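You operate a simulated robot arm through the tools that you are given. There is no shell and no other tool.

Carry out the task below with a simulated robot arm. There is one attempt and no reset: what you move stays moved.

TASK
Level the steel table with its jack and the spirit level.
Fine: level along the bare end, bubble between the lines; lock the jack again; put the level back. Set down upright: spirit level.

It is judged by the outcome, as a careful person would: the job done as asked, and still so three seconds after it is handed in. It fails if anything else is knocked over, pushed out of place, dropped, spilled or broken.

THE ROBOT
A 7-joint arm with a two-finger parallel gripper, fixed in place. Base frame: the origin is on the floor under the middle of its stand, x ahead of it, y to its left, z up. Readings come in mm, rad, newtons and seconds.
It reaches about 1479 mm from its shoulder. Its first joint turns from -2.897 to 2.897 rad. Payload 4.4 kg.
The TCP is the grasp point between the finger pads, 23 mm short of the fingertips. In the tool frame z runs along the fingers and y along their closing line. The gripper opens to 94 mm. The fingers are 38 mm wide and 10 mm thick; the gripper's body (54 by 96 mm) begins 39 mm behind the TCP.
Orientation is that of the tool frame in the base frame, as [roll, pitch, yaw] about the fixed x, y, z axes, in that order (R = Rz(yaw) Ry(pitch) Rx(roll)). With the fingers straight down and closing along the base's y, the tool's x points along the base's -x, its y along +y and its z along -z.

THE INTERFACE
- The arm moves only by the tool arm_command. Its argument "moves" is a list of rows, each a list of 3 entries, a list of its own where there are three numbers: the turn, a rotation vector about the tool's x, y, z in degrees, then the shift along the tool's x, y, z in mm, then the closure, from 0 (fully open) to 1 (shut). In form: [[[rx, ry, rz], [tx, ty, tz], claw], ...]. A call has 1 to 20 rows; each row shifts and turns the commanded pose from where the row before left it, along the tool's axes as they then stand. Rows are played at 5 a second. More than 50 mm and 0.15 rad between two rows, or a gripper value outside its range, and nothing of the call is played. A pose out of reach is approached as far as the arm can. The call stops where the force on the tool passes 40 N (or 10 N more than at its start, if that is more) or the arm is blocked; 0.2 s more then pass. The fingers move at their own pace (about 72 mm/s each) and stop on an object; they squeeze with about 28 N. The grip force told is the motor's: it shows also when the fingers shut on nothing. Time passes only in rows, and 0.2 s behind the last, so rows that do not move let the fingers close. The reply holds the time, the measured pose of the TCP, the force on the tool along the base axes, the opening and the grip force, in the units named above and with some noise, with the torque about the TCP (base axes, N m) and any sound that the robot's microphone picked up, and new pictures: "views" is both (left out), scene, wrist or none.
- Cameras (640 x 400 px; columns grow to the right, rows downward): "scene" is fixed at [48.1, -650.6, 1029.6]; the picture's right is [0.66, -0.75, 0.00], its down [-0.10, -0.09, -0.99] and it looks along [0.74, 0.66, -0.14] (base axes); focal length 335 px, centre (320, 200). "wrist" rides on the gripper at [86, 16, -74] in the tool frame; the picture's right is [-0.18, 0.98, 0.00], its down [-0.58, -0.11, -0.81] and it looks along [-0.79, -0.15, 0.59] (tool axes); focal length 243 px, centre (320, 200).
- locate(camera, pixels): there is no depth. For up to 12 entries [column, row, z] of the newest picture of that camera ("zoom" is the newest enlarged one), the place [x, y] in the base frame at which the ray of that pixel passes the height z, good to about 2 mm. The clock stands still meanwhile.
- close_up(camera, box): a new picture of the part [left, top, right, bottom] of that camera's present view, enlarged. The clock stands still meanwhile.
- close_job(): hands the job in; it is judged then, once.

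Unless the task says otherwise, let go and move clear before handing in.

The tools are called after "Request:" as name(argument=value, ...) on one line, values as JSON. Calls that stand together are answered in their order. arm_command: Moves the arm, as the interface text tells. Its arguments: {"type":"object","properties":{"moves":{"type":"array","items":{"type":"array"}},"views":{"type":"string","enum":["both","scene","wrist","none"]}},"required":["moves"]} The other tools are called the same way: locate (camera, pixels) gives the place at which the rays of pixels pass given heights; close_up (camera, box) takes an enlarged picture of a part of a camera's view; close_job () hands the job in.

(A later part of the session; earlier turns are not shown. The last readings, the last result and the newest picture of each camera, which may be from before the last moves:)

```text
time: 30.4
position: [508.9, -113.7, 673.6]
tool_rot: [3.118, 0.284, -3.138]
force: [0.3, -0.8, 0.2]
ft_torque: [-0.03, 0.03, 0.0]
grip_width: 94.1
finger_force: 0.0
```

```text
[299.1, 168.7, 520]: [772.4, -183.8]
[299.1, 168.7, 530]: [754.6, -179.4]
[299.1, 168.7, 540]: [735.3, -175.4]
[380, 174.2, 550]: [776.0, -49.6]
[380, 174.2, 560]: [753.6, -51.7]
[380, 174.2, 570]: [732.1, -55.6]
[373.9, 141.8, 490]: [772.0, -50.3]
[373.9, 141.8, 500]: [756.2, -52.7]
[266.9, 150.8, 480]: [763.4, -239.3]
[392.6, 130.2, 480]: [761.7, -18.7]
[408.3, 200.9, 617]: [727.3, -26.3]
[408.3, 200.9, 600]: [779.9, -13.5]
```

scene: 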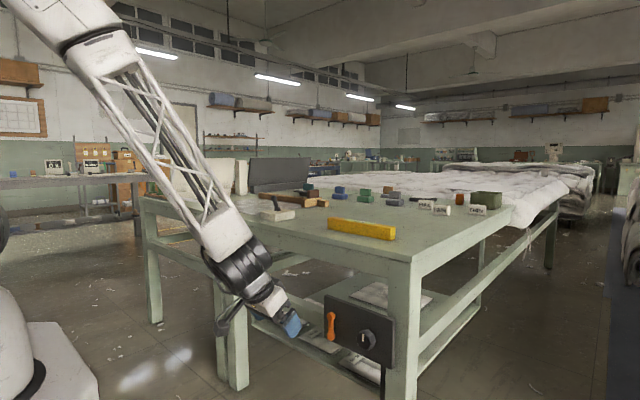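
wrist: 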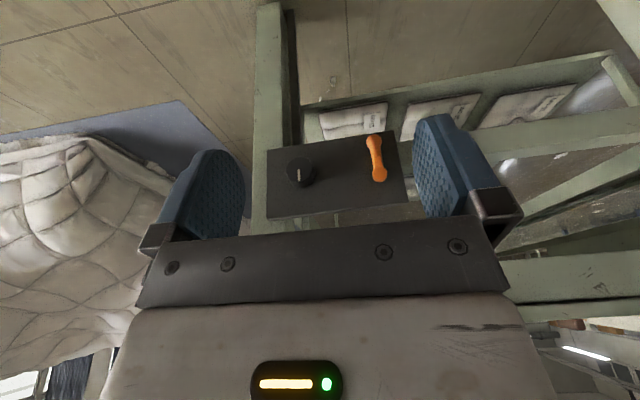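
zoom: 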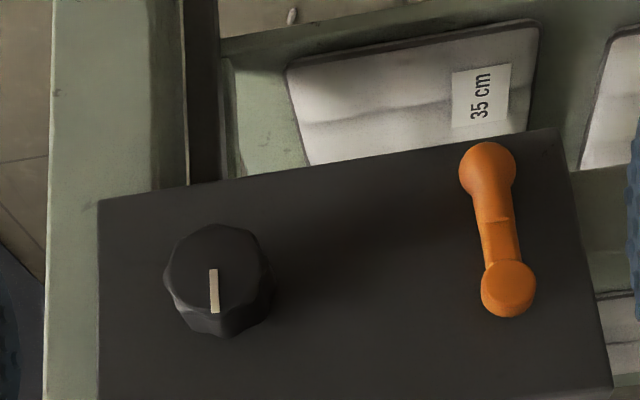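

From a free pose the geometry becomes consistent: panel face x≈792, knob ⌀≈46 mm with face at (754,−179,531), lever hub at (y −48, z 548), ball end at (778,−48,483). I'll pre-position in front of the lever with a 25° forward tilt and the fingers partly open.

Request:
arm_command(moves=[[[1.35, -4.35, 0], [0, 0, 0], 0.47], [[0, -4.35, 0], [0, 0, 0], 0.47], [[0, 0, 0], [-13, 11, 39.5], 0.47], [[0, 0, 0], [-13, 11, 39.5], 0.47], [[0, 0, 0], [-13, 11, 39.5], 0.47], [[0, 0, 0], [-13, 11, 39.5], 0.47], [[0, 0, 0], [-13, 11, 39.5], 0.47], [[0, 0, 0], [-13, 11, 39.5], 0.47], [[0, 0, 0], [0, 0, 0], 0.47], [[0, 0, 0], [0, 0, 0], 0.47]])

```text
time: 32.6
position: [682.5, -49.7, 491.4]
tool_rot: [-3.141, 0.435, -3.137]
force: [0.5, 0.2, -0.7]
ft_torque: [0.0, -0.05, -0.02]
grip_width: 49.8
finger_force: 0.1
```

scene: 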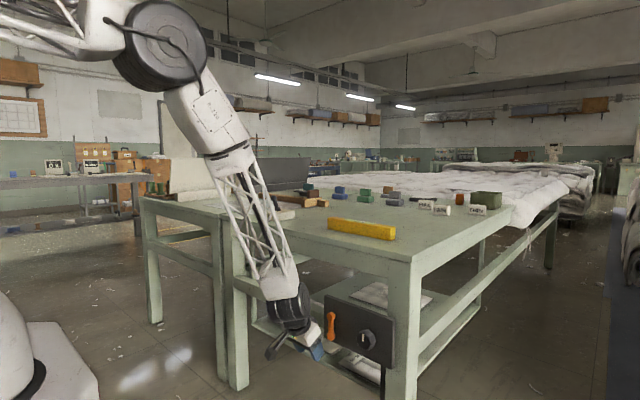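
wrist: 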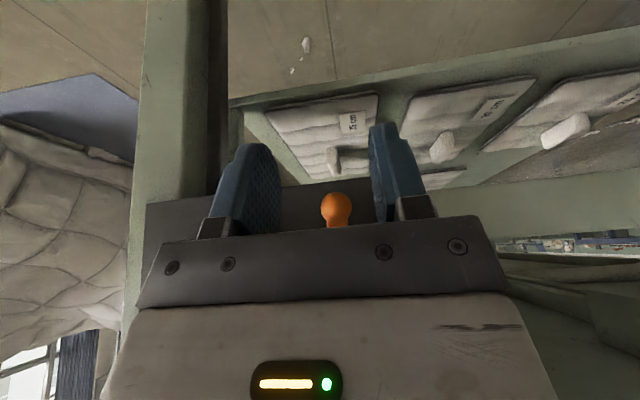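

The ball (336,208) sits between the fingers in the wrist view. I'll verify its position from here before moving forward.

Request:
locate(camera="wrist", pixels=[[336, 210, 478], [336, 210, 483], [336, 210, 488], [146, 204, 458], [290, 183, 458]])

Request:
close_up(camera="wrist", box=[240, 140, 400, 240])

Request:
close_up(camera="scene", box=[270, 290, 390, 370])

```text
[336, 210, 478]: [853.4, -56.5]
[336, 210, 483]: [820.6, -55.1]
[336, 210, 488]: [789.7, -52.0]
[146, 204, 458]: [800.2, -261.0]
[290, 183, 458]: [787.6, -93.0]
```

```text
4.00 times, centred on (320, 190) of wrist
```

zoom: 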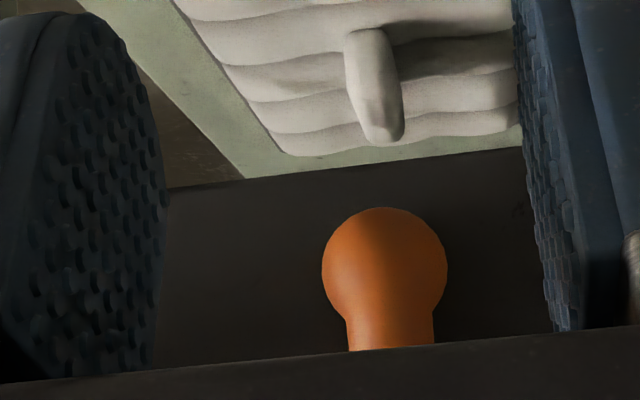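

```text
5.00 times, centred on (330, 330) of scene
```

zoom: 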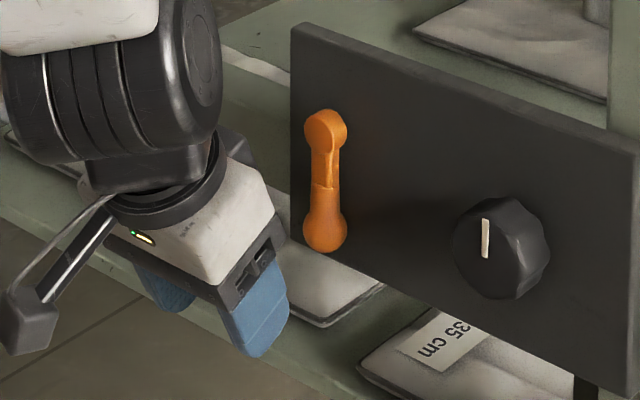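

The ball (⌀≈26 mm) is centred between the fingers with about 10 mm margin each side. I'll move forward along +x so the fingers straddle it.

Request:
arm_command(moves=[[[0, 0, 0], [-18.1, -1, 8.45], 0.47], [[0, 0, 0], [-18.1, -1, 8.45], 0.47], [[0, 0, 0], [-13.6, 0, 6.3], 0.47], [[0, 0, 0], [-9, 0, 4.2], 0.47], [[0, 0, 0], [-8, 0, 3.7], 0.47], [[0, 0, 0], [0, 0, 0], 0.47]])

Request:
close_up(camera="scene", box=[270, 290, 390, 370])

Request:
close_up(camera="wrist", box=[240, 140, 400, 240])

```text
time: 34.0
position: [753.1, -49.1, 492.5]
tool_rot: [3.141, 0.437, -3.137]
force: [-0.1, -1.0, 0.0]
ft_torque: [0.01, 0.01, 0.03]
grip_width: 50.0
finger_force: 0.0
```

scene: 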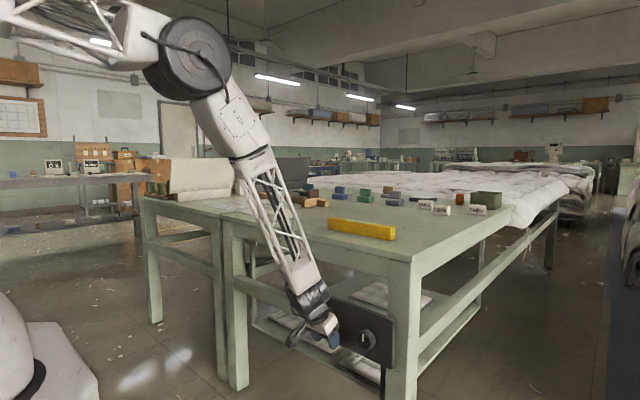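
wrist: 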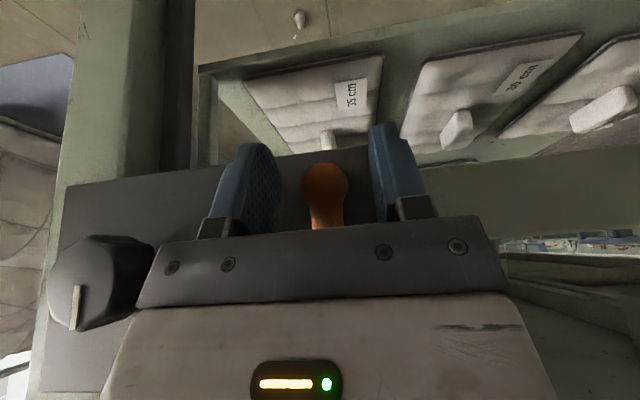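

```text
5.00 times, centred on (330, 330) of scene
```

zoom: 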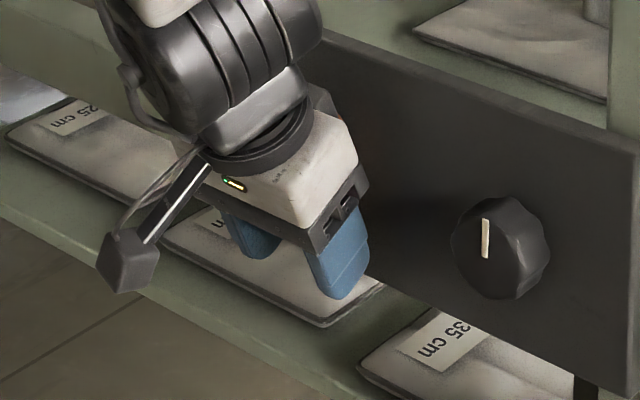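

```text
4.00 times, centred on (320, 190) of wrist
```

zoom: 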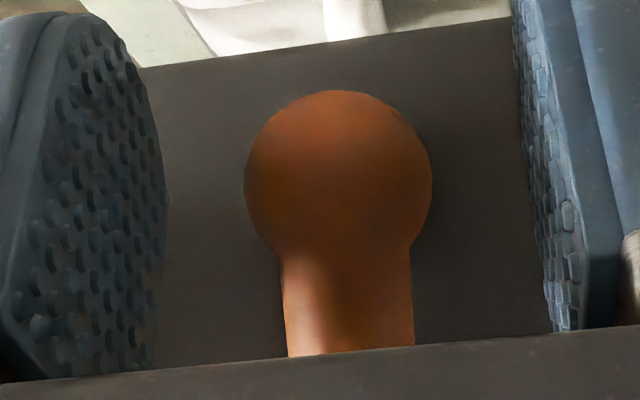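

No contact forces, and the ball (325,184) is between the fingers. I'll locate it again, then try easing it toward +y (away from the knob).

Request:
locate(camera="wrist", pixels=[[325, 184, 478], [325, 184, 483], [325, 184, 488], [305, 184, 483], [348, 184, 483], [380, 142, 458], [75, 300, 531]])

Request:
arm_command(moves=[[[0, 0, 0], [0, 4, 0], 0.47], [[0, 0, 0], [0, 4, 0], 0.47], [[0, 0, 0], [0, 4, 0], 0.47], [[0, 0, 0], [0, 4, 0], 0.47], [[0, 0, 0], [0, 0, 0], 0.47]], views="wrist")

```text
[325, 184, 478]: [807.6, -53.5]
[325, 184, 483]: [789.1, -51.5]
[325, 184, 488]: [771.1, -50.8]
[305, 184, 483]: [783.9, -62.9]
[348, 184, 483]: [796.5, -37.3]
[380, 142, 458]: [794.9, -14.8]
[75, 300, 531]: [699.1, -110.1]
```

```text
time: 35.2
position: [751.7, -33.8, 492.0]
tool_rot: [3.14, 0.436, -3.137]
force: [-4.0, -3.7, 1.9]
ft_torque: [0.05, -0.06, -0.15]
grip_width: 51.3
finger_force: 1.1
```

wrist: 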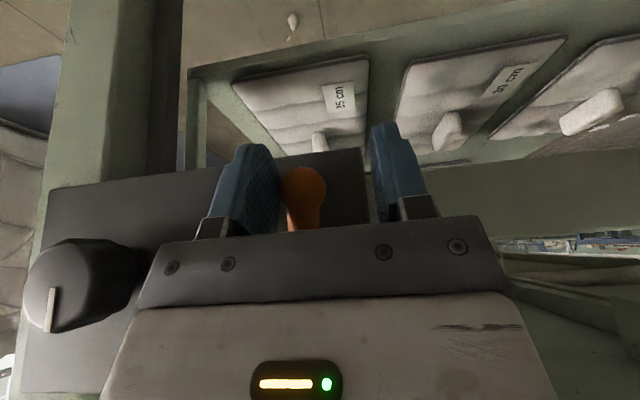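

The −y finger touches the ball with about −4 N. I'll push a little further and watch whether the lever yields or resists.

Request:
arm_command(moves=[[[0, 0, 0], [0, 2, 0], 0.47], [[0, 0, 0], [0, 2, 0], 0.47], [[0, 0, 0], [0, 2, 0], 0.47], [[0, 0, 0], [0, 0, 0], 0.47]])

Request:
close_up(camera="wrist", box=[240, 140, 400, 240])

```text
time: 36.2
position: [753.6, -27.4, 493.7]
tool_rot: [3.141, 0.439, -3.138]
force: [-5.9, -13.5, 11.3]
ft_torque: [0.37, -0.52, -0.35]
grip_width: 52.3
finger_force: 2.8
```

scene: 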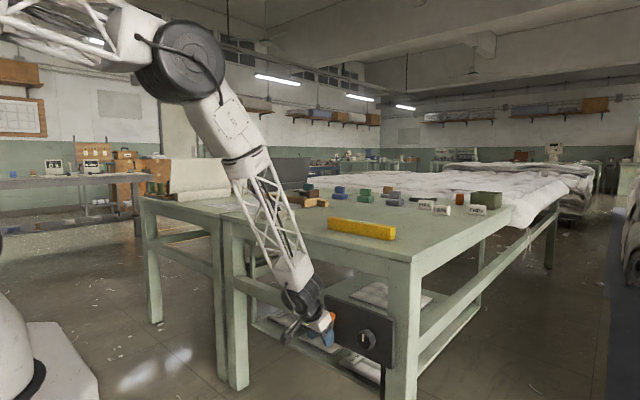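
wrist: 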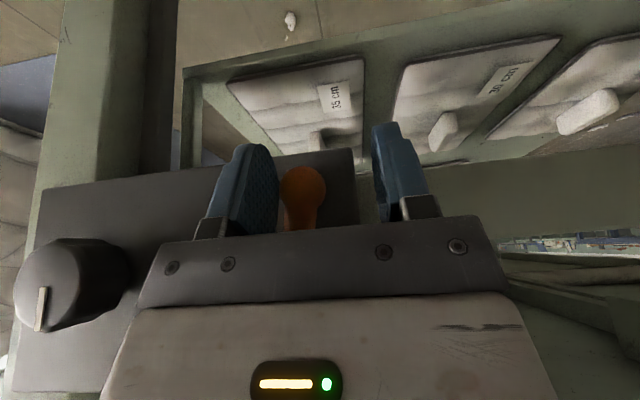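

```text
4.00 times, centred on (320, 190) of wrist
```

zoom: 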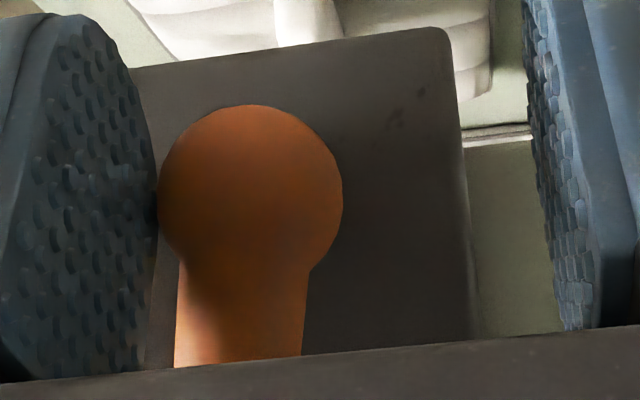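

Request:
locate(camera="wrist", pixels=[[302.5, 190, 478], [302.5, 190, 483], [302.5, 190, 488], [302.5, 190, 493], [352, 149, 458]])

```text
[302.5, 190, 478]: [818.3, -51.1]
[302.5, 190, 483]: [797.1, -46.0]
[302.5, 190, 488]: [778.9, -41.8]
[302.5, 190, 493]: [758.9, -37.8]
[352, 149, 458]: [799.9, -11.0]
```

Resistance rises to about 13 N with an axial component, so the ball is contacting only the rounded fingertip corner. I'll back off, get deeper engagement (forward 8 mm, down 12 mm) and try again.

Request:
arm_command(moves=[[[0, 0, 0], [0, -8, 0], 0.47], [[0, 0, 0], [0, -12, 0], 0.47], [[0, 0, 0], [-1.5, 0, 7.2], 0.47], [[0, 0, 0], [-1.3, 0, 7], 0.47], [[0, 0, 0], [0, 0, 0], 0.47]])

Request:
close_up(camera="wrist", box=[240, 120, 400, 220])

Request:
close_up(camera="scene", box=[270, 290, 390, 370])

```text
time: 36.9
position: [754.0, -47.4, 491.6]
tool_rot: [-3.141, 0.437, -3.135]
force: [-35.1, 10.6, 36.3]
ft_torque: [-0.78, -2.62, -0.02]
grip_width: 49.6
finger_force: 0.1
stopped in row 3: the force on the tool passed its limit at 94 N (the readings are from after the stop); the commanded pose is now the measured one
```

scene: 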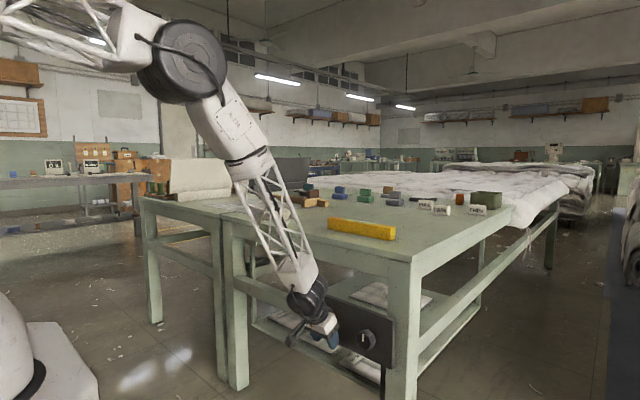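
wrist: 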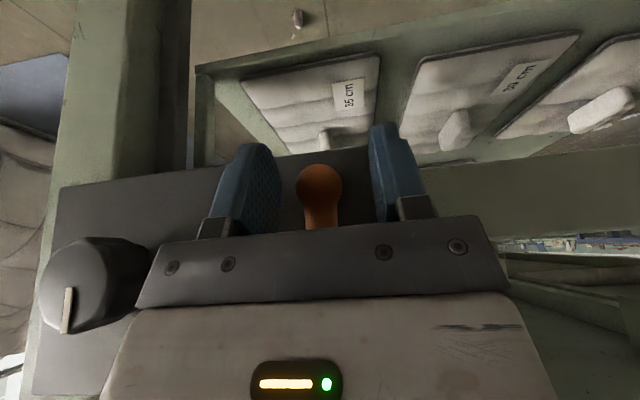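

```text
4.00 times, centred on (320, 170) of wrist
```

zoom: 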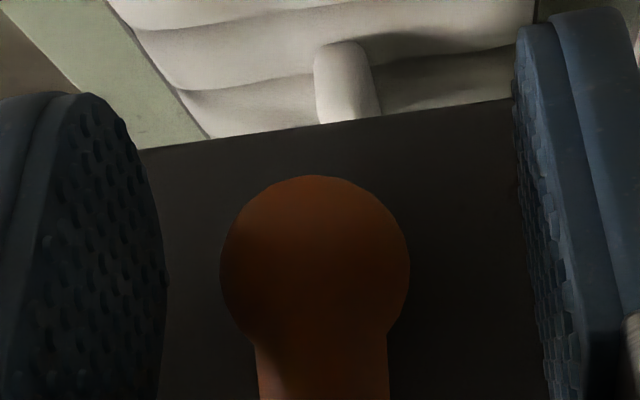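

```text
5.00 times, centred on (330, 330) of scene
```

zoom: 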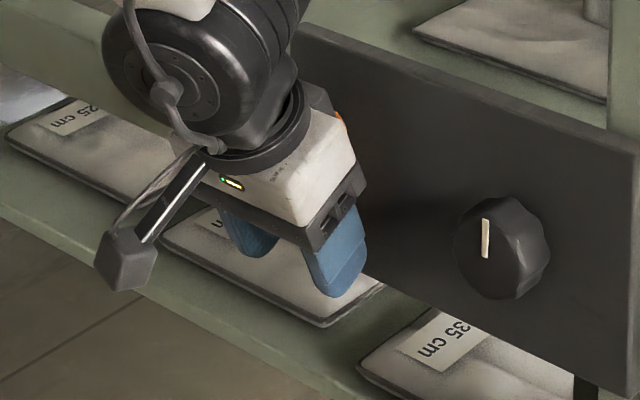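

The stop (94 N, torque −2.6 N·m about y) shows the gripper body hit the lever hub, not the fingers. I'll back straight off along the finger axis and reconsider the engagement height.

Request:
arm_command(moves=[[[0, 0, 0], [5, 0, -6], 0.47], [[0, 0, 0], [15, 0, -6], 0.47], [[0, 0, 0], [0, 0, 0], 0.47]])

Request:
close_up(camera="scene", box=[270, 290, 390, 370])

Request:
close_up(camera="scene", box=[346, 212, 378, 232])

```text
time: 37.7
position: [731.5, -46.4, 493.1]
tool_rot: [3.14, 0.436, -3.137]
force: [0.4, -0.2, -0.7]
ft_torque: [-0.01, 0.01, 0.02]
grip_width: 49.4
finger_force: 0.1
```

scene: 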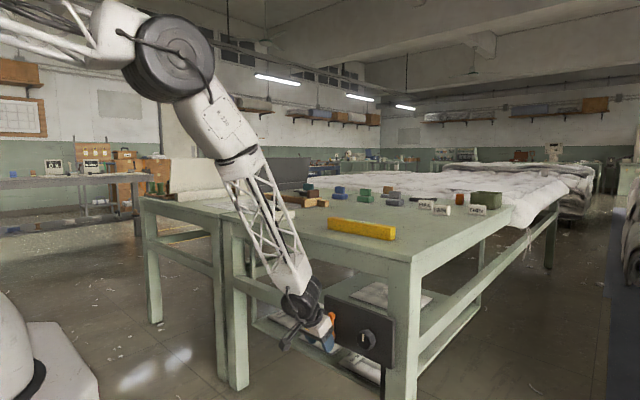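
wrist: 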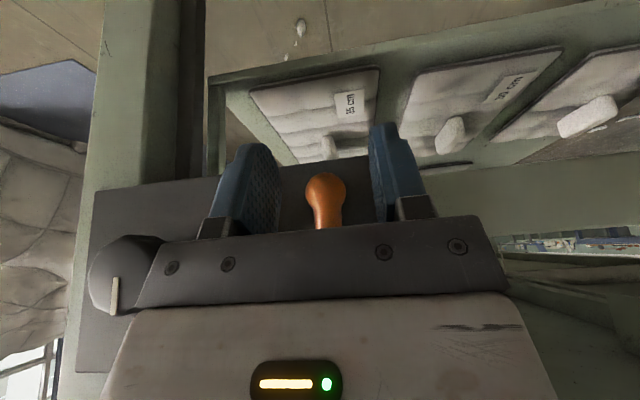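

```text
5.00 times, centred on (330, 330) of scene
```

zoom: 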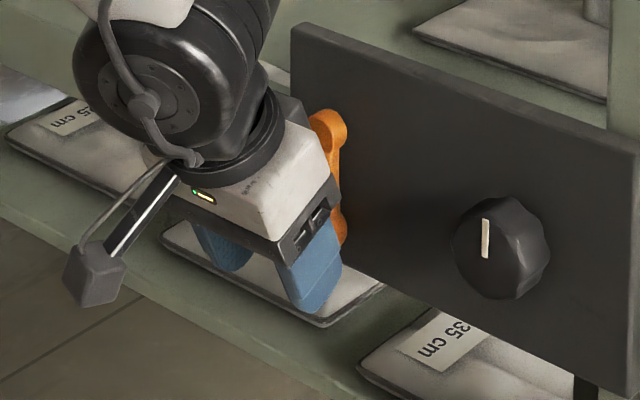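

```text
16.00 times, centred on (362, 222) of scene
```

zoom: 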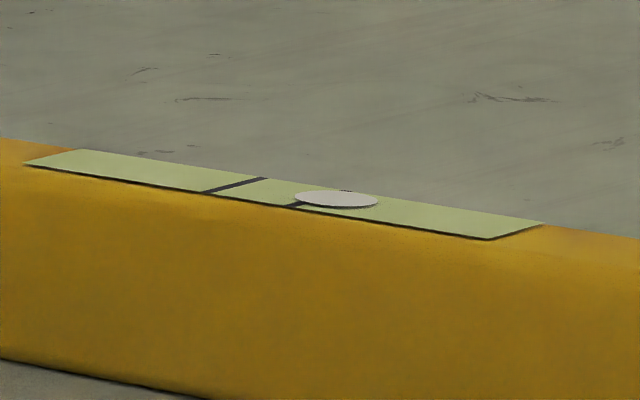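

The lever is still vertical and the bubble unchanged. I'll back off a little more and test how much forward tilt is available here, since a steeper tilt clears the hub.

Request:
arm_command(moves=[[[0, 0, 0], [18, 0, -8.5], 0.47], [[0, -5, 0], [0, 0, 0], 0.47], [[0, -5, 0], [0, 0, 0], 0.47], [[0, -5, 0], [0, 0, 0], 0.47], [[0, -5, 0], [0, 0, 0], 0.47], [[0, 0, 0], [0, 0, 0], 0.47]], views="wrist")

```text
time: 39.1
position: [706.3, -81.1, 494.3]
tool_rot: [3.137, 0.786, -3.121]
force: [0.6, 0.3, 0.2]
ft_torque: [0.03, -0.03, 0.0]
grip_width: 50.1
finger_force: 0.1
out of reach, approached as far as the arm can: row 2, 4, 5
```

wrist: 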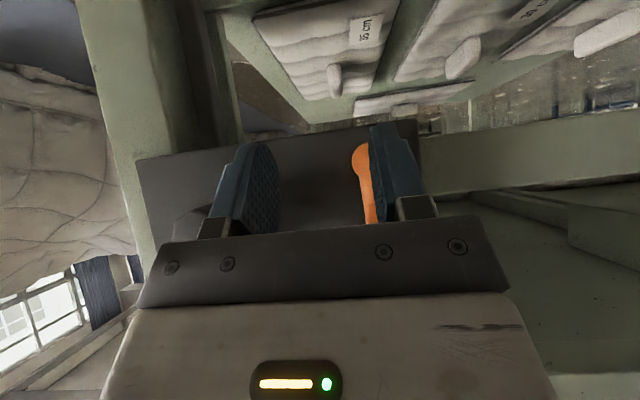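

The tilt reached 45° but the arm slid in y to −81 as it worked around a limit. I'll let it settle and see what pose it holds.

Request:
arm_command(moves=[[[0, 0, 0], [0, 0, 0], 0.47], [[0, 0, 0], [0, 0, 0], 0.47]])

```text
time: 39.7
position: [707.9, -80.8, 494.6]
tool_rot: [3.137, 0.785, -3.122]
force: [-0.7, 1.1, 0.2]
ft_torque: [0.0, -0.02, 0.01]
grip_width: 49.9
finger_force: 0.1
```

scene: 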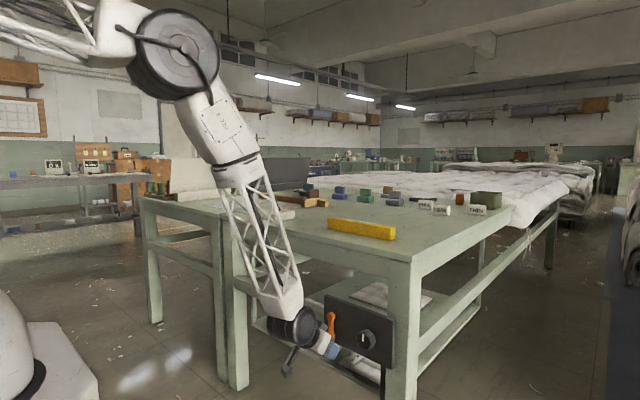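
wrist: 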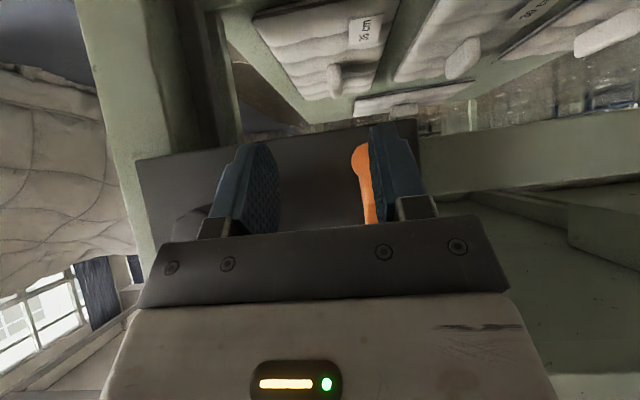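

The wrist now bends forward past the forearm line and holds 45°. I'll see whether it can tilt further toward horizontal from this free position.

Request:
arm_command(moves=[[[0, 0, 0], [20, 0, -20], 0.47], [[0, -5, 0], [0, 0, 0], 0.47], [[0, -5, 0], [0, 0, 0], 0.47], [[0, -5, 0], [0, 0, 0], 0.47], [[0, -5, 0], [0, 0, 0], 0.47], [[0, 0, 0], [0, 0, 0], 0.47]])

```text
time: 41.1
position: [701.4, -104.7, 515.5]
tool_rot: [3.027, 1.127, 3.048]
force: [-0.7, 0.1, -0.4]
ft_torque: [-0.01, -0.02, -0.04]
grip_width: 49.7
finger_force: 0.1
out of reach, approached as far as the arm can: row 1, 2, 3, 4, 5
```

scene: 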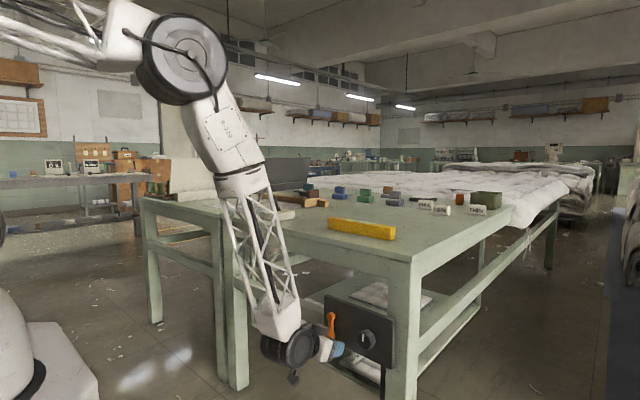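
wrist: 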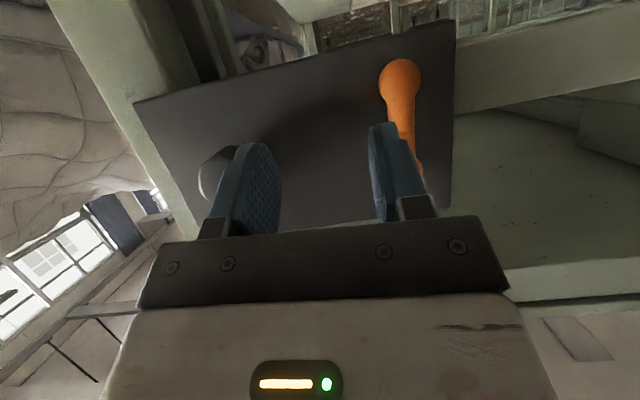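

The tilt is now about 65°, with the fingers pointing at the panel. I'll keep going in small steps toward horizontal and watch the pose.

Request:
arm_command(moves=[[[0, 0, 0], [0, 0, 0], 0.47], [[0, -4, 0], [0, 0, 0], 0.47], [[0, -4, 0], [0, 0, 0], 0.47], [[0, -4, 0], [0, 0, 0], 0.47], [[0, -4, 0], [0, 0, 0], 0.47], [[0, -4, 0], [0, 0, 0], 0.47], [[0, 0, 0], [0, 0, 0], 0.47], [[0, 0, 0], [0, 0, 0], 0.47]])

```text
time: 42.9
position: [712.3, -128.4, 526.6]
tool_rot: [2.473, 1.452, 2.492]
force: [0.7, 0.0, 0.5]
ft_torque: [-0.03, 0.01, 0.03]
grip_width: 49.7
finger_force: 0.1
out of reach, approached as far as the arm can: row 3, 4, 5, 6
```

scene: 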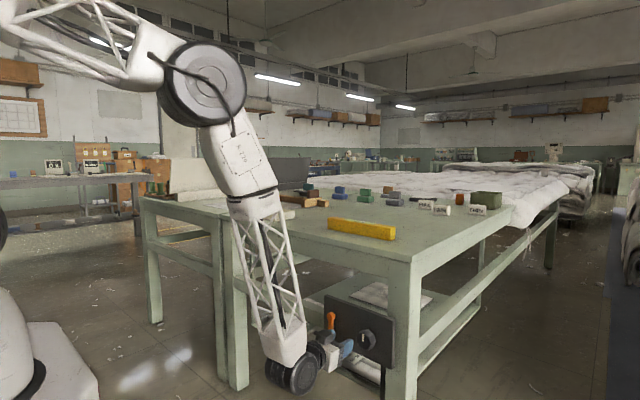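
wrist: 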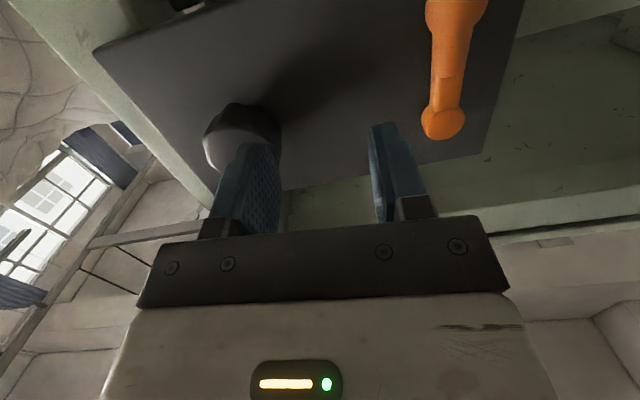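

The fingers now point almost straight along +x (5° down), which suits both the lever and knob. I'll use this view, with hub near (442,120) and knob near (240,130), to recheck positions.

Request:
locate(camera="wrist", pixels=[[442, 122, 540], [442, 122, 548], [442, 122, 556], [455, 10, 483], [455, 10, 488], [455, 10, 493], [228, 135, 520], [228, 135, 530], [228, 135, 540], [482, 157, 595], [482, 157, 600], [95, 52, 458]])

Request:
close_up(camera="wrist", box=[180, 0, 540, 225])

Request:
close_up(camera="scene", box=[270, 290, 390, 370])

```text
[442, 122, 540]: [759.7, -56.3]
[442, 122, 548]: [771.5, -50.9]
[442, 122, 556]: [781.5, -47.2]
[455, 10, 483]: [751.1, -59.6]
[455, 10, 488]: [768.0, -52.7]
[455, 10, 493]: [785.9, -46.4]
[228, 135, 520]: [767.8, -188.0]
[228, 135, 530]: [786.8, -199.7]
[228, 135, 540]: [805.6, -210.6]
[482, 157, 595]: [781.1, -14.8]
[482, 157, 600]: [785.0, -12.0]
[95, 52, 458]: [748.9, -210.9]
```

```text
1.78 times, centred on (360, 112) of wrist
```

zoom: 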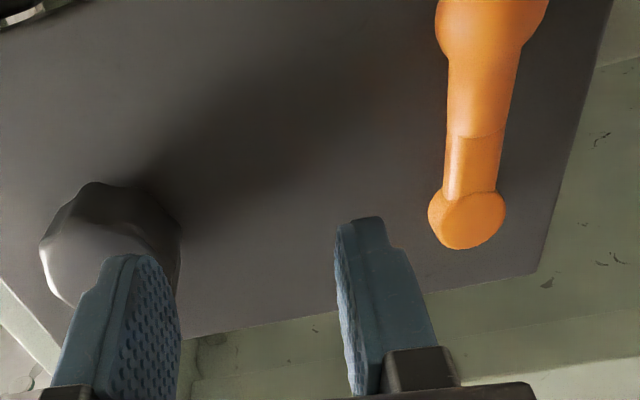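

```text
5.00 times, centred on (330, 330) of scene
```

zoom: 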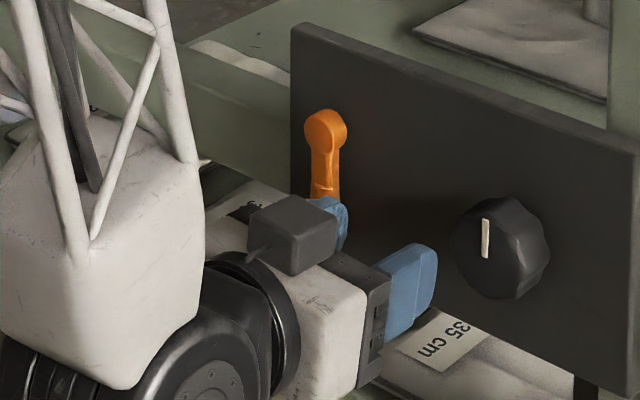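

The positions agree: hub ≈(771,−50,548), ball ≈ z 486, panel face ≈ 790. I'll close the fingers into a peg, correct the small roll, and move to just −y of the lever ball, still clear of the panel.

Request:
arm_command(moves=[[[0, 0, -4.2], [0, 0, 0], 1], [[0, 0, 0], [14, 15, 5], 1], [[0, 0, 0], [14, 15, 5], 1], [[0, 0, 0], [14, 15, 5], 1], [[0, 0, 0], [0, 0, 0], 1], [[0, 0, 0], [0, 0, 0], 1]])

Request:
close_up(camera="scene", box=[250, 300, 390, 390])

```text
time: 44.3
position: [717.0, -116.0, 489.5]
tool_rot: [2.438, 1.446, 2.472]
force: [0.5, -1.3, 0.4]
ft_torque: [-0.04, 0.01, 0.0]
grip_width: 0.1
finger_force: 28.0
out of reach, approached as far as the arm can: row 1, 2, 3, 4
```

scene: 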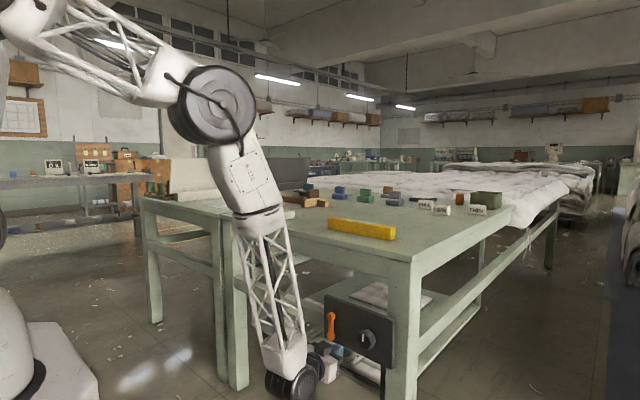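
wrist: 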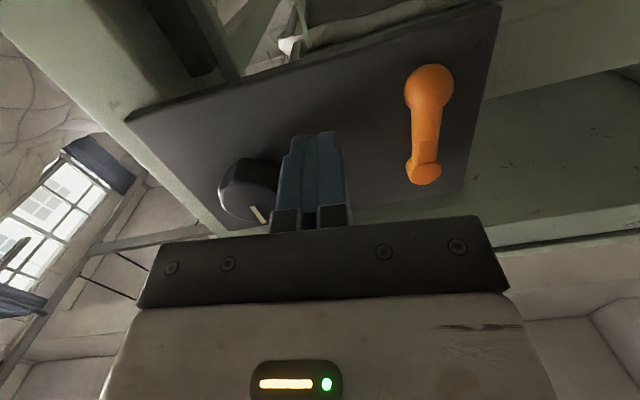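

```text
4.44 times, centred on (320, 345) of scene
```

zoom: 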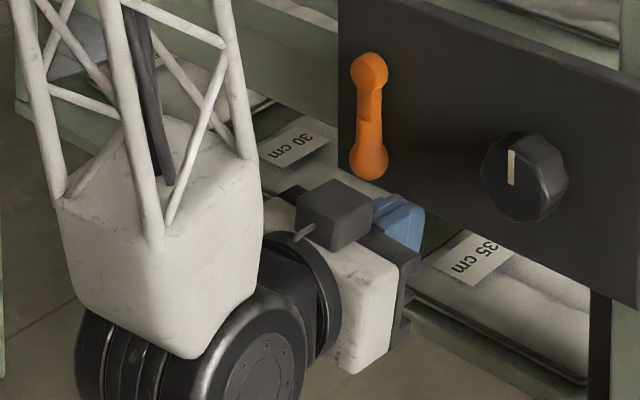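

The arm resists moving to +y with the tool pointing straight ahead, since it ends at y=−116. Pointing the tool about 10° toward +y should free it, so I'll yaw that way and move to beside the ball.

Request:
arm_command(moves=[[[-5, 0, 0], [0, 0, 0], 1], [[-5, 0, 0], [0, 0, 0], 1], [[0, 0, 0], [1, 11, 3], 1], [[0, 0, 0], [1, 11, 3], 1], [[0, 0, 0], [1, 10, 3], 1], [[0, 0, 0], [0, 0, 0], 1], [[0, 0, 0], [0, 0, 0], 1]])

```text
time: 45.9
position: [720.6, -83.3, 486.8]
tool_rot: [2.3, 1.451, 2.494]
force: [0.4, 0.3, -0.6]
ft_torque: [0.0, -0.03, -0.03]
grip_width: 0.0
finger_force: 28.1
```

scene: 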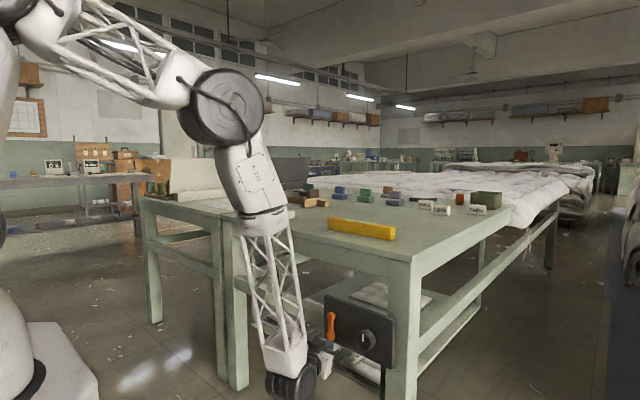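
wrist: 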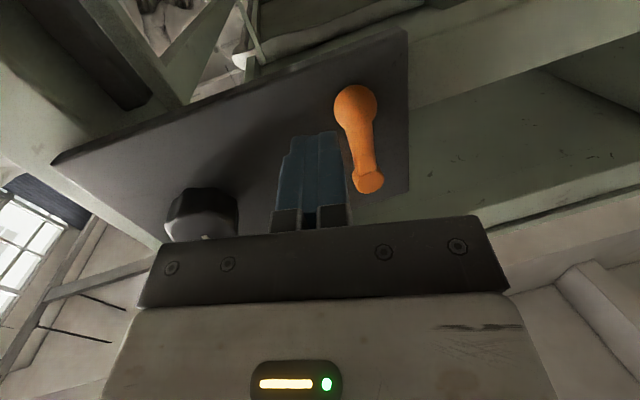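

Pose is now free at (720,−83,487). I'll advance along +x so the closed fingers sit just −y of the ball, tips about 5 mm short of the panel.

Request:
arm_command(moves=[[[0, 0, 0], [-1.5, -4.1, 14.1], 1], [[0, 0, 0], [-1.5, -4.1, 14.1], 1], [[0, 0, 0], [-1.5, -3, 12], 1], [[0, 0, 0], [0, 0, 0], 1], [[0, 0, 0], [0, 0, 0], 1]])

Request:
close_up(camera="scene", box=[280, 290, 400, 370])

Request:
close_up(camera="wrist", box=[200, 50, 460, 215])

```text
time: 47.1
position: [762.6, -86.6, 487.3]
tool_rot: [2.304, 1.449, 2.498]
force: [-9.1, 1.2, 3.1]
ft_torque: [-0.04, -0.23, -0.01]
grip_width: 0.0
finger_force: 27.9
```

scene: 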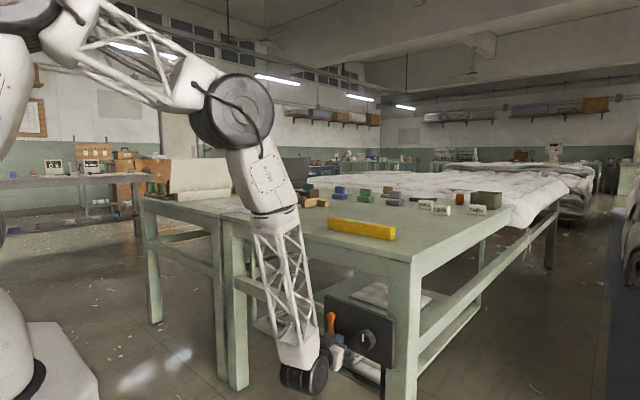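
wrist: 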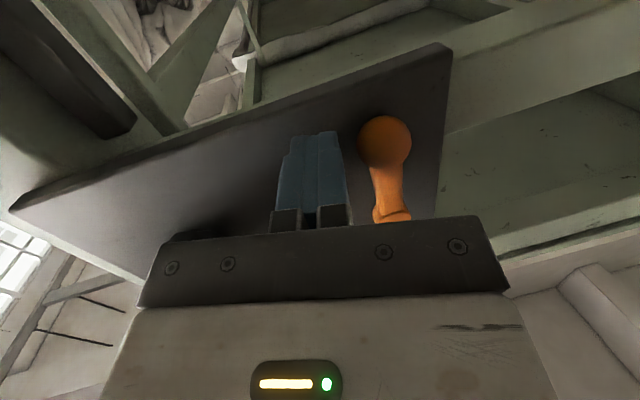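

```text
5.00 times, centred on (340, 330) of scene
```

zoom: 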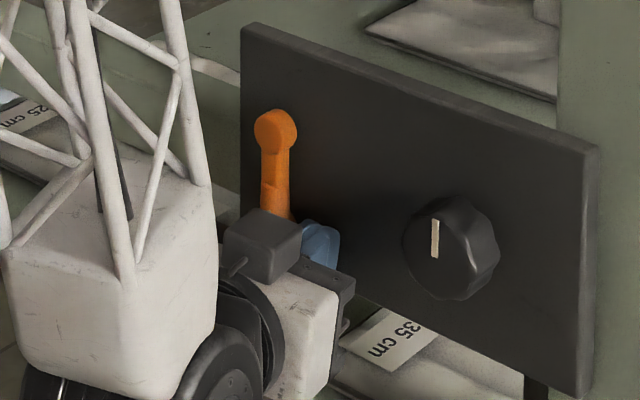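

```text
2.42 times, centred on (330, 132) of wrist
```

zoom: 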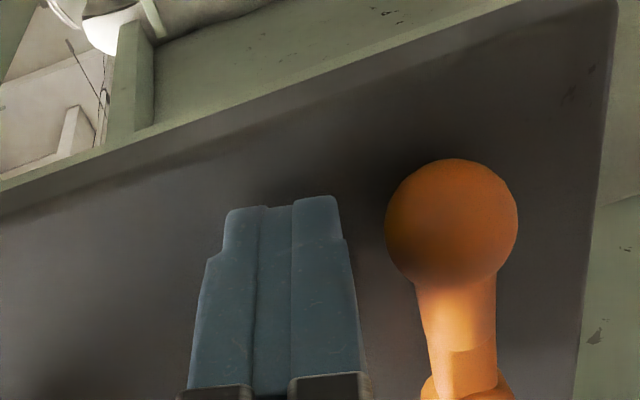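

The −9 N in x means the tips touch the panel, so its face is at about x=785. I'll back off 4 mm and push the ball toward +y in small steps.

Request:
arm_command(moves=[[[0, 0, 0], [0, 0, -4], 1], [[0, 0, 0], [0.3, 3.9, 0.8], 1], [[0, 0, 0], [0.3, 3.9, 0.8], 1], [[0, 0, 0], [0.3, 3.9, 0.8], 1], [[0, 0, 0], [0, 0, 0], 1]], views="wrist")

Request:
close_up(camera="wrist", box=[200, 50, 460, 215])

```text
time: 48.3
position: [759.1, -75.4, 488.2]
tool_rot: [2.299, 1.451, 2.492]
force: [0.9, -2.1, -0.4]
ft_torque: [0.0, -0.02, -0.04]
grip_width: 0.0
finger_force: 28.2
```

wrist: 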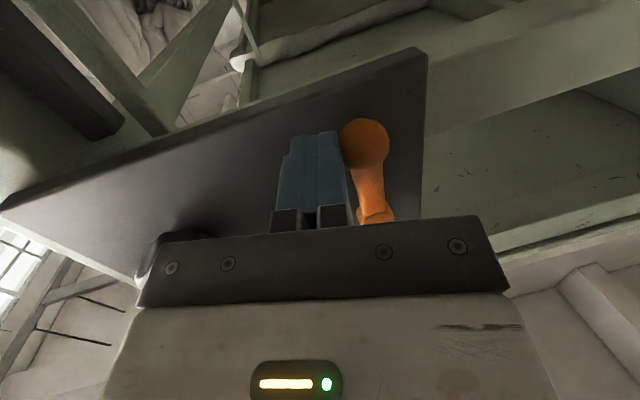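

```text
2.42 times, centred on (330, 132) of wrist
```

zoom: 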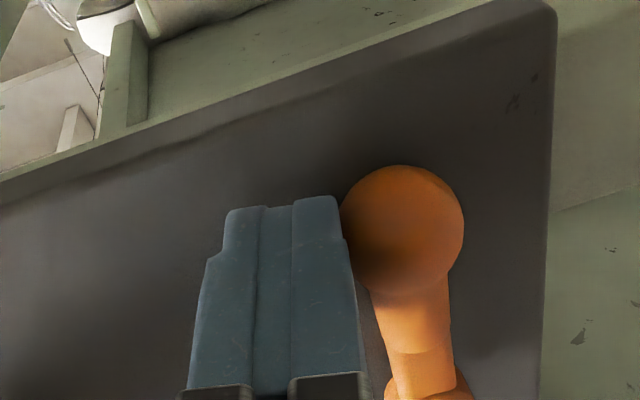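

The peg is now touching the ball with about 2 N. I'll continue pushing +y and watch for motion.

Request:
arm_command(moves=[[[0, 0, 0], [0.2, 2.9, 0.6], 1], [[0, 0, 0], [0.2, 2.9, 0.6], 1], [[0, 0, 0], [0.2, 2.9, 0.6], 1], [[0, 0, 0], [0, 0, 0], 1]], views="wrist")

Request:
close_up(camera="wrist", box=[200, 50, 460, 215])

```text
time: 49.3
position: [760.4, -66.0, 487.6]
tool_rot: [2.303, 1.451, 2.497]
force: [0.1, -1.7, -1.0]
ft_torque: [0.04, 0.0, -0.02]
grip_width: 0.0
finger_force: 28.2
```

wrist: 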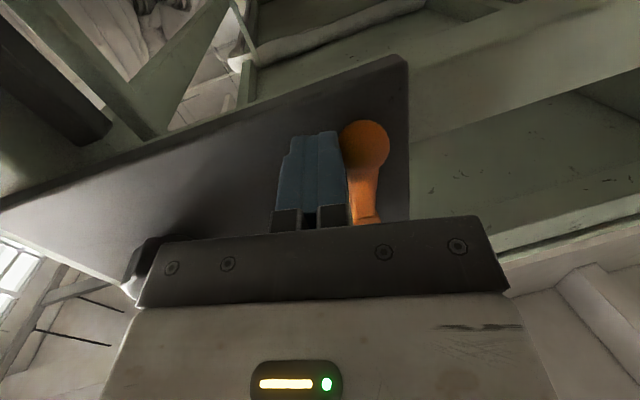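

```text
2.42 times, centred on (330, 132) of wrist
```

zoom: 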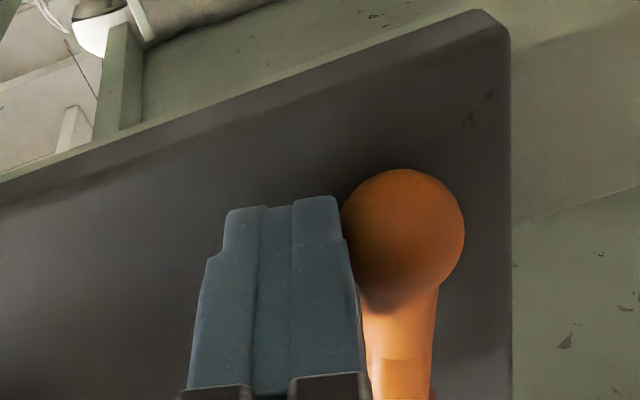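

The ball follows the peg with only about 1.7 N while the panel stays put, so the lever swings toward +y. I'll continue along its arc.

Request:
arm_command(moves=[[[0, 0, 0], [3.4, 5.1, 1.3], 1], [[0, 0, 0], [3.4, 5.1, 1.3], 1], [[0, 0, 0], [-0.3, 5, 0.9], 1], [[0, 0, 0], [-0.3, 5, 0.9], 1], [[0, 0, 0], [-0.3, 5, 0.9], 1], [[0, 0, 0], [0, 0, 0], 1]])

Request:
close_up(camera="wrist", box=[200, 50, 460, 215])

Request:
close_up(camera="scene", box=[280, 290, 400, 370])

```text
time: 50.7
position: [758.3, -41.8, 484.7]
tool_rot: [2.301, 1.449, 2.494]
force: [-0.4, 0.2, -0.4]
ft_torque: [-0.04, 0.02, -0.01]
grip_width: 0.0
finger_force: 28.1
```

scene: 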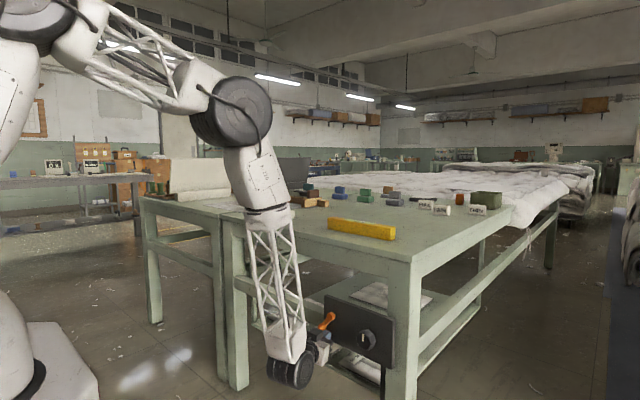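
wrist: 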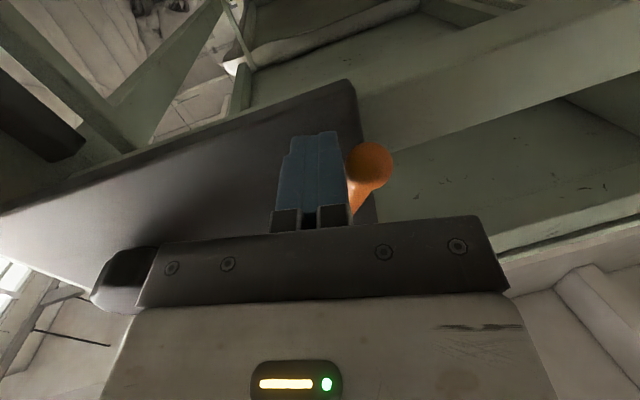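

```text
2.42 times, centred on (330, 132) of wrist
```

zoom: 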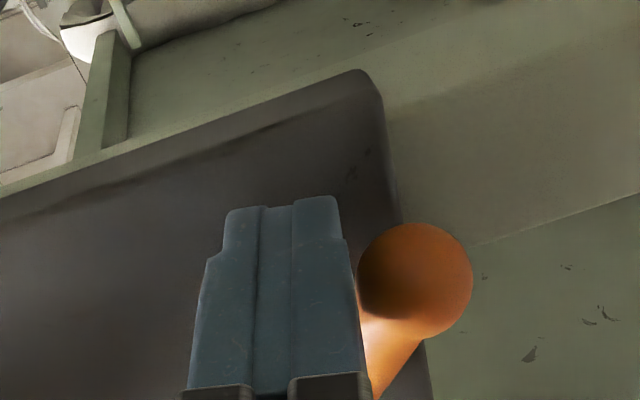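

```text
5.00 times, centred on (340, 330) of scene
```

zoom: 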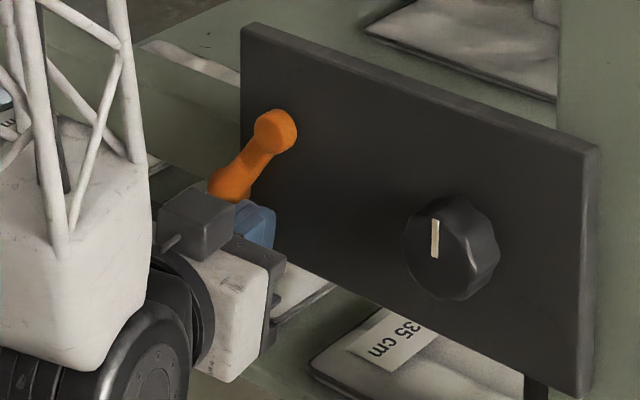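

The lever has swung about 40° (scene zoom: hub 275,130 → ball 230,185) with almost no resistance. I'll continue along the arc.

Request:
arm_command(moves=[[[0, 0, 0], [-1.7, 4.7, 0.8], 1], [[0, 0, 0], [-1.7, 4.7, 0.8], 1], [[0, 0, 0], [-1.7, 4.7, 0.8], 1], [[0, 0, 0], [0, 5, 0.9], 1], [[0, 0, 0], [0, 5, 0.9], 1], [[0, 0, 0], [0, 5, 0.9], 1], [[0, 0, 0], [0, 0, 0], 1]])

Request:
close_up(camera="wrist", box=[200, 50, 460, 215])

Request:
close_up(camera="scene", box=[280, 290, 400, 370])

```text
time: 52.3
position: [758.0, -12.4, 490.4]
tool_rot: [2.304, 1.447, 2.497]
force: [0.6, -10.6, -4.6]
ft_torque: [0.13, 0.1, -0.17]
grip_width: 0.0
finger_force: 28.4
```

scene: 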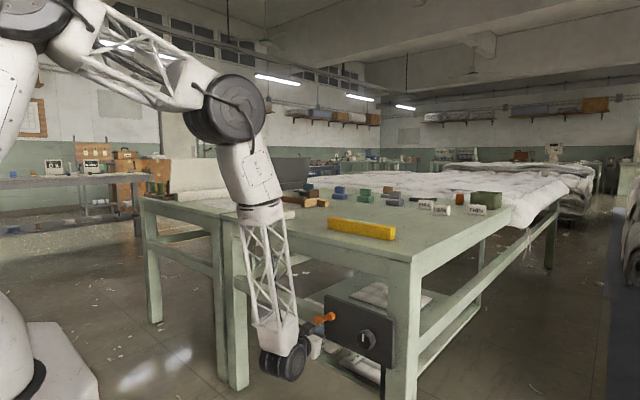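
wrist: 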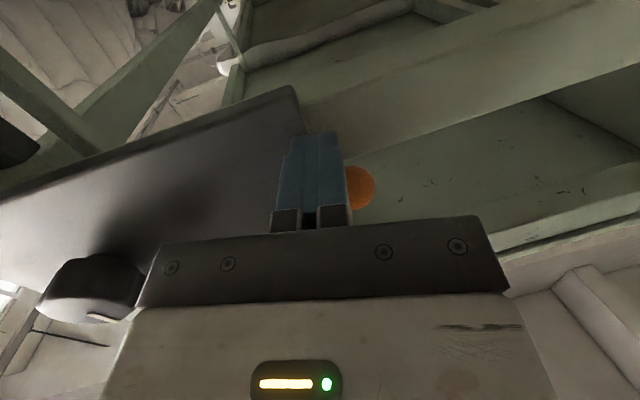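

```text
2.42 times, centred on (330, 132) of wrist
```

zoom: 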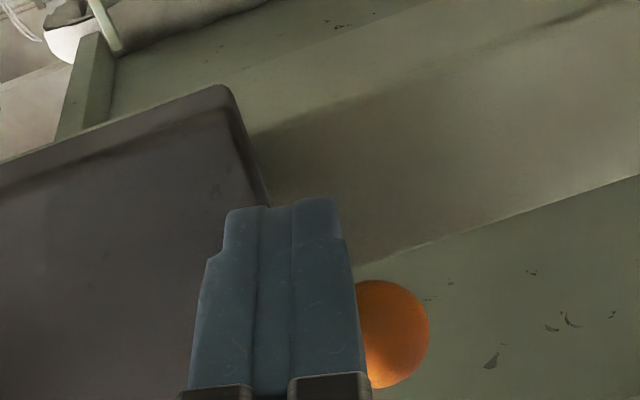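

```text
5.00 times, centred on (340, 330) of scene
```

zoom: 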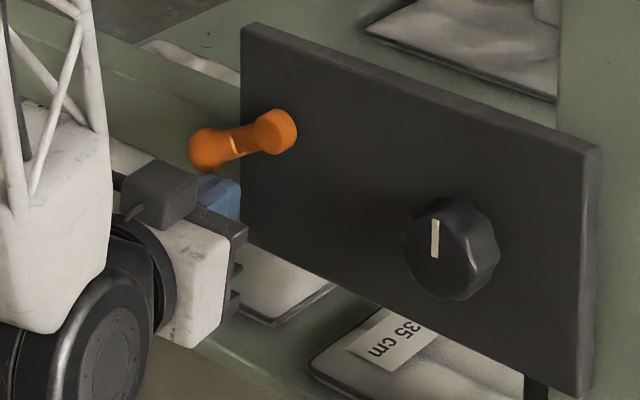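

The lever is at about 57–60° with the ball now above the peg's top corner, so next I'll push upward.

Request:
arm_command(moves=[[[0, 0, 0], [-3.9, 1.3, 0], 1], [[0, 0, 0], [-3.9, 1.3, 0], 1], [[0, 0, 0], [-3.9, 1.3, 0], 1], [[0, 0, 0], [0, 0, 0], 1]])

Request:
close_up(camera="scene", box=[280, 290, 400, 370])

```text
time: 52.7
position: [757.9, -12.2, 492.2]
tool_rot: [2.326, 1.444, 2.518]
force: [14.1, -13.1, -21.6]
ft_torque: [0.0, 0.6, -0.36]
grip_width: 0.0
finger_force: 27.9
stopped in row 2: the force on the tool passed its limit at 50 N (the readings are from after the stop); the commanded pose is now the measured one
```

scene: 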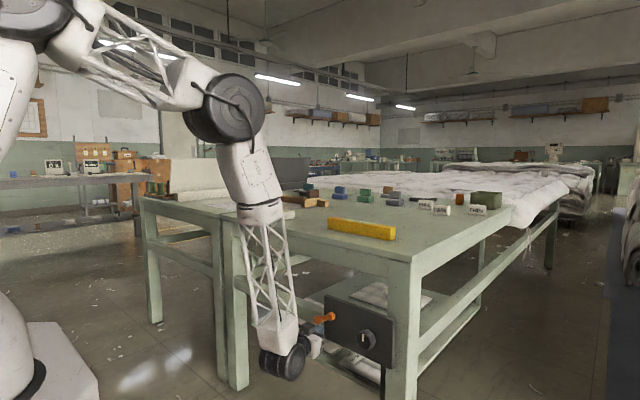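
wrist: 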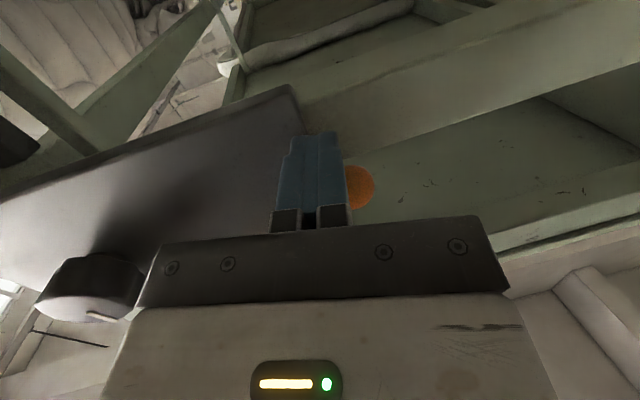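

```text
5.00 times, centred on (340, 330) of scene
```

zoom: 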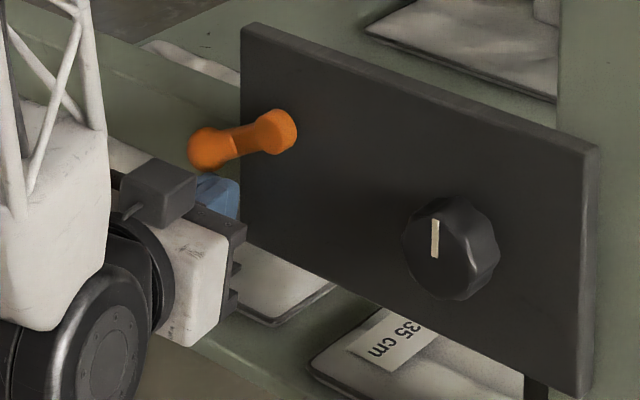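

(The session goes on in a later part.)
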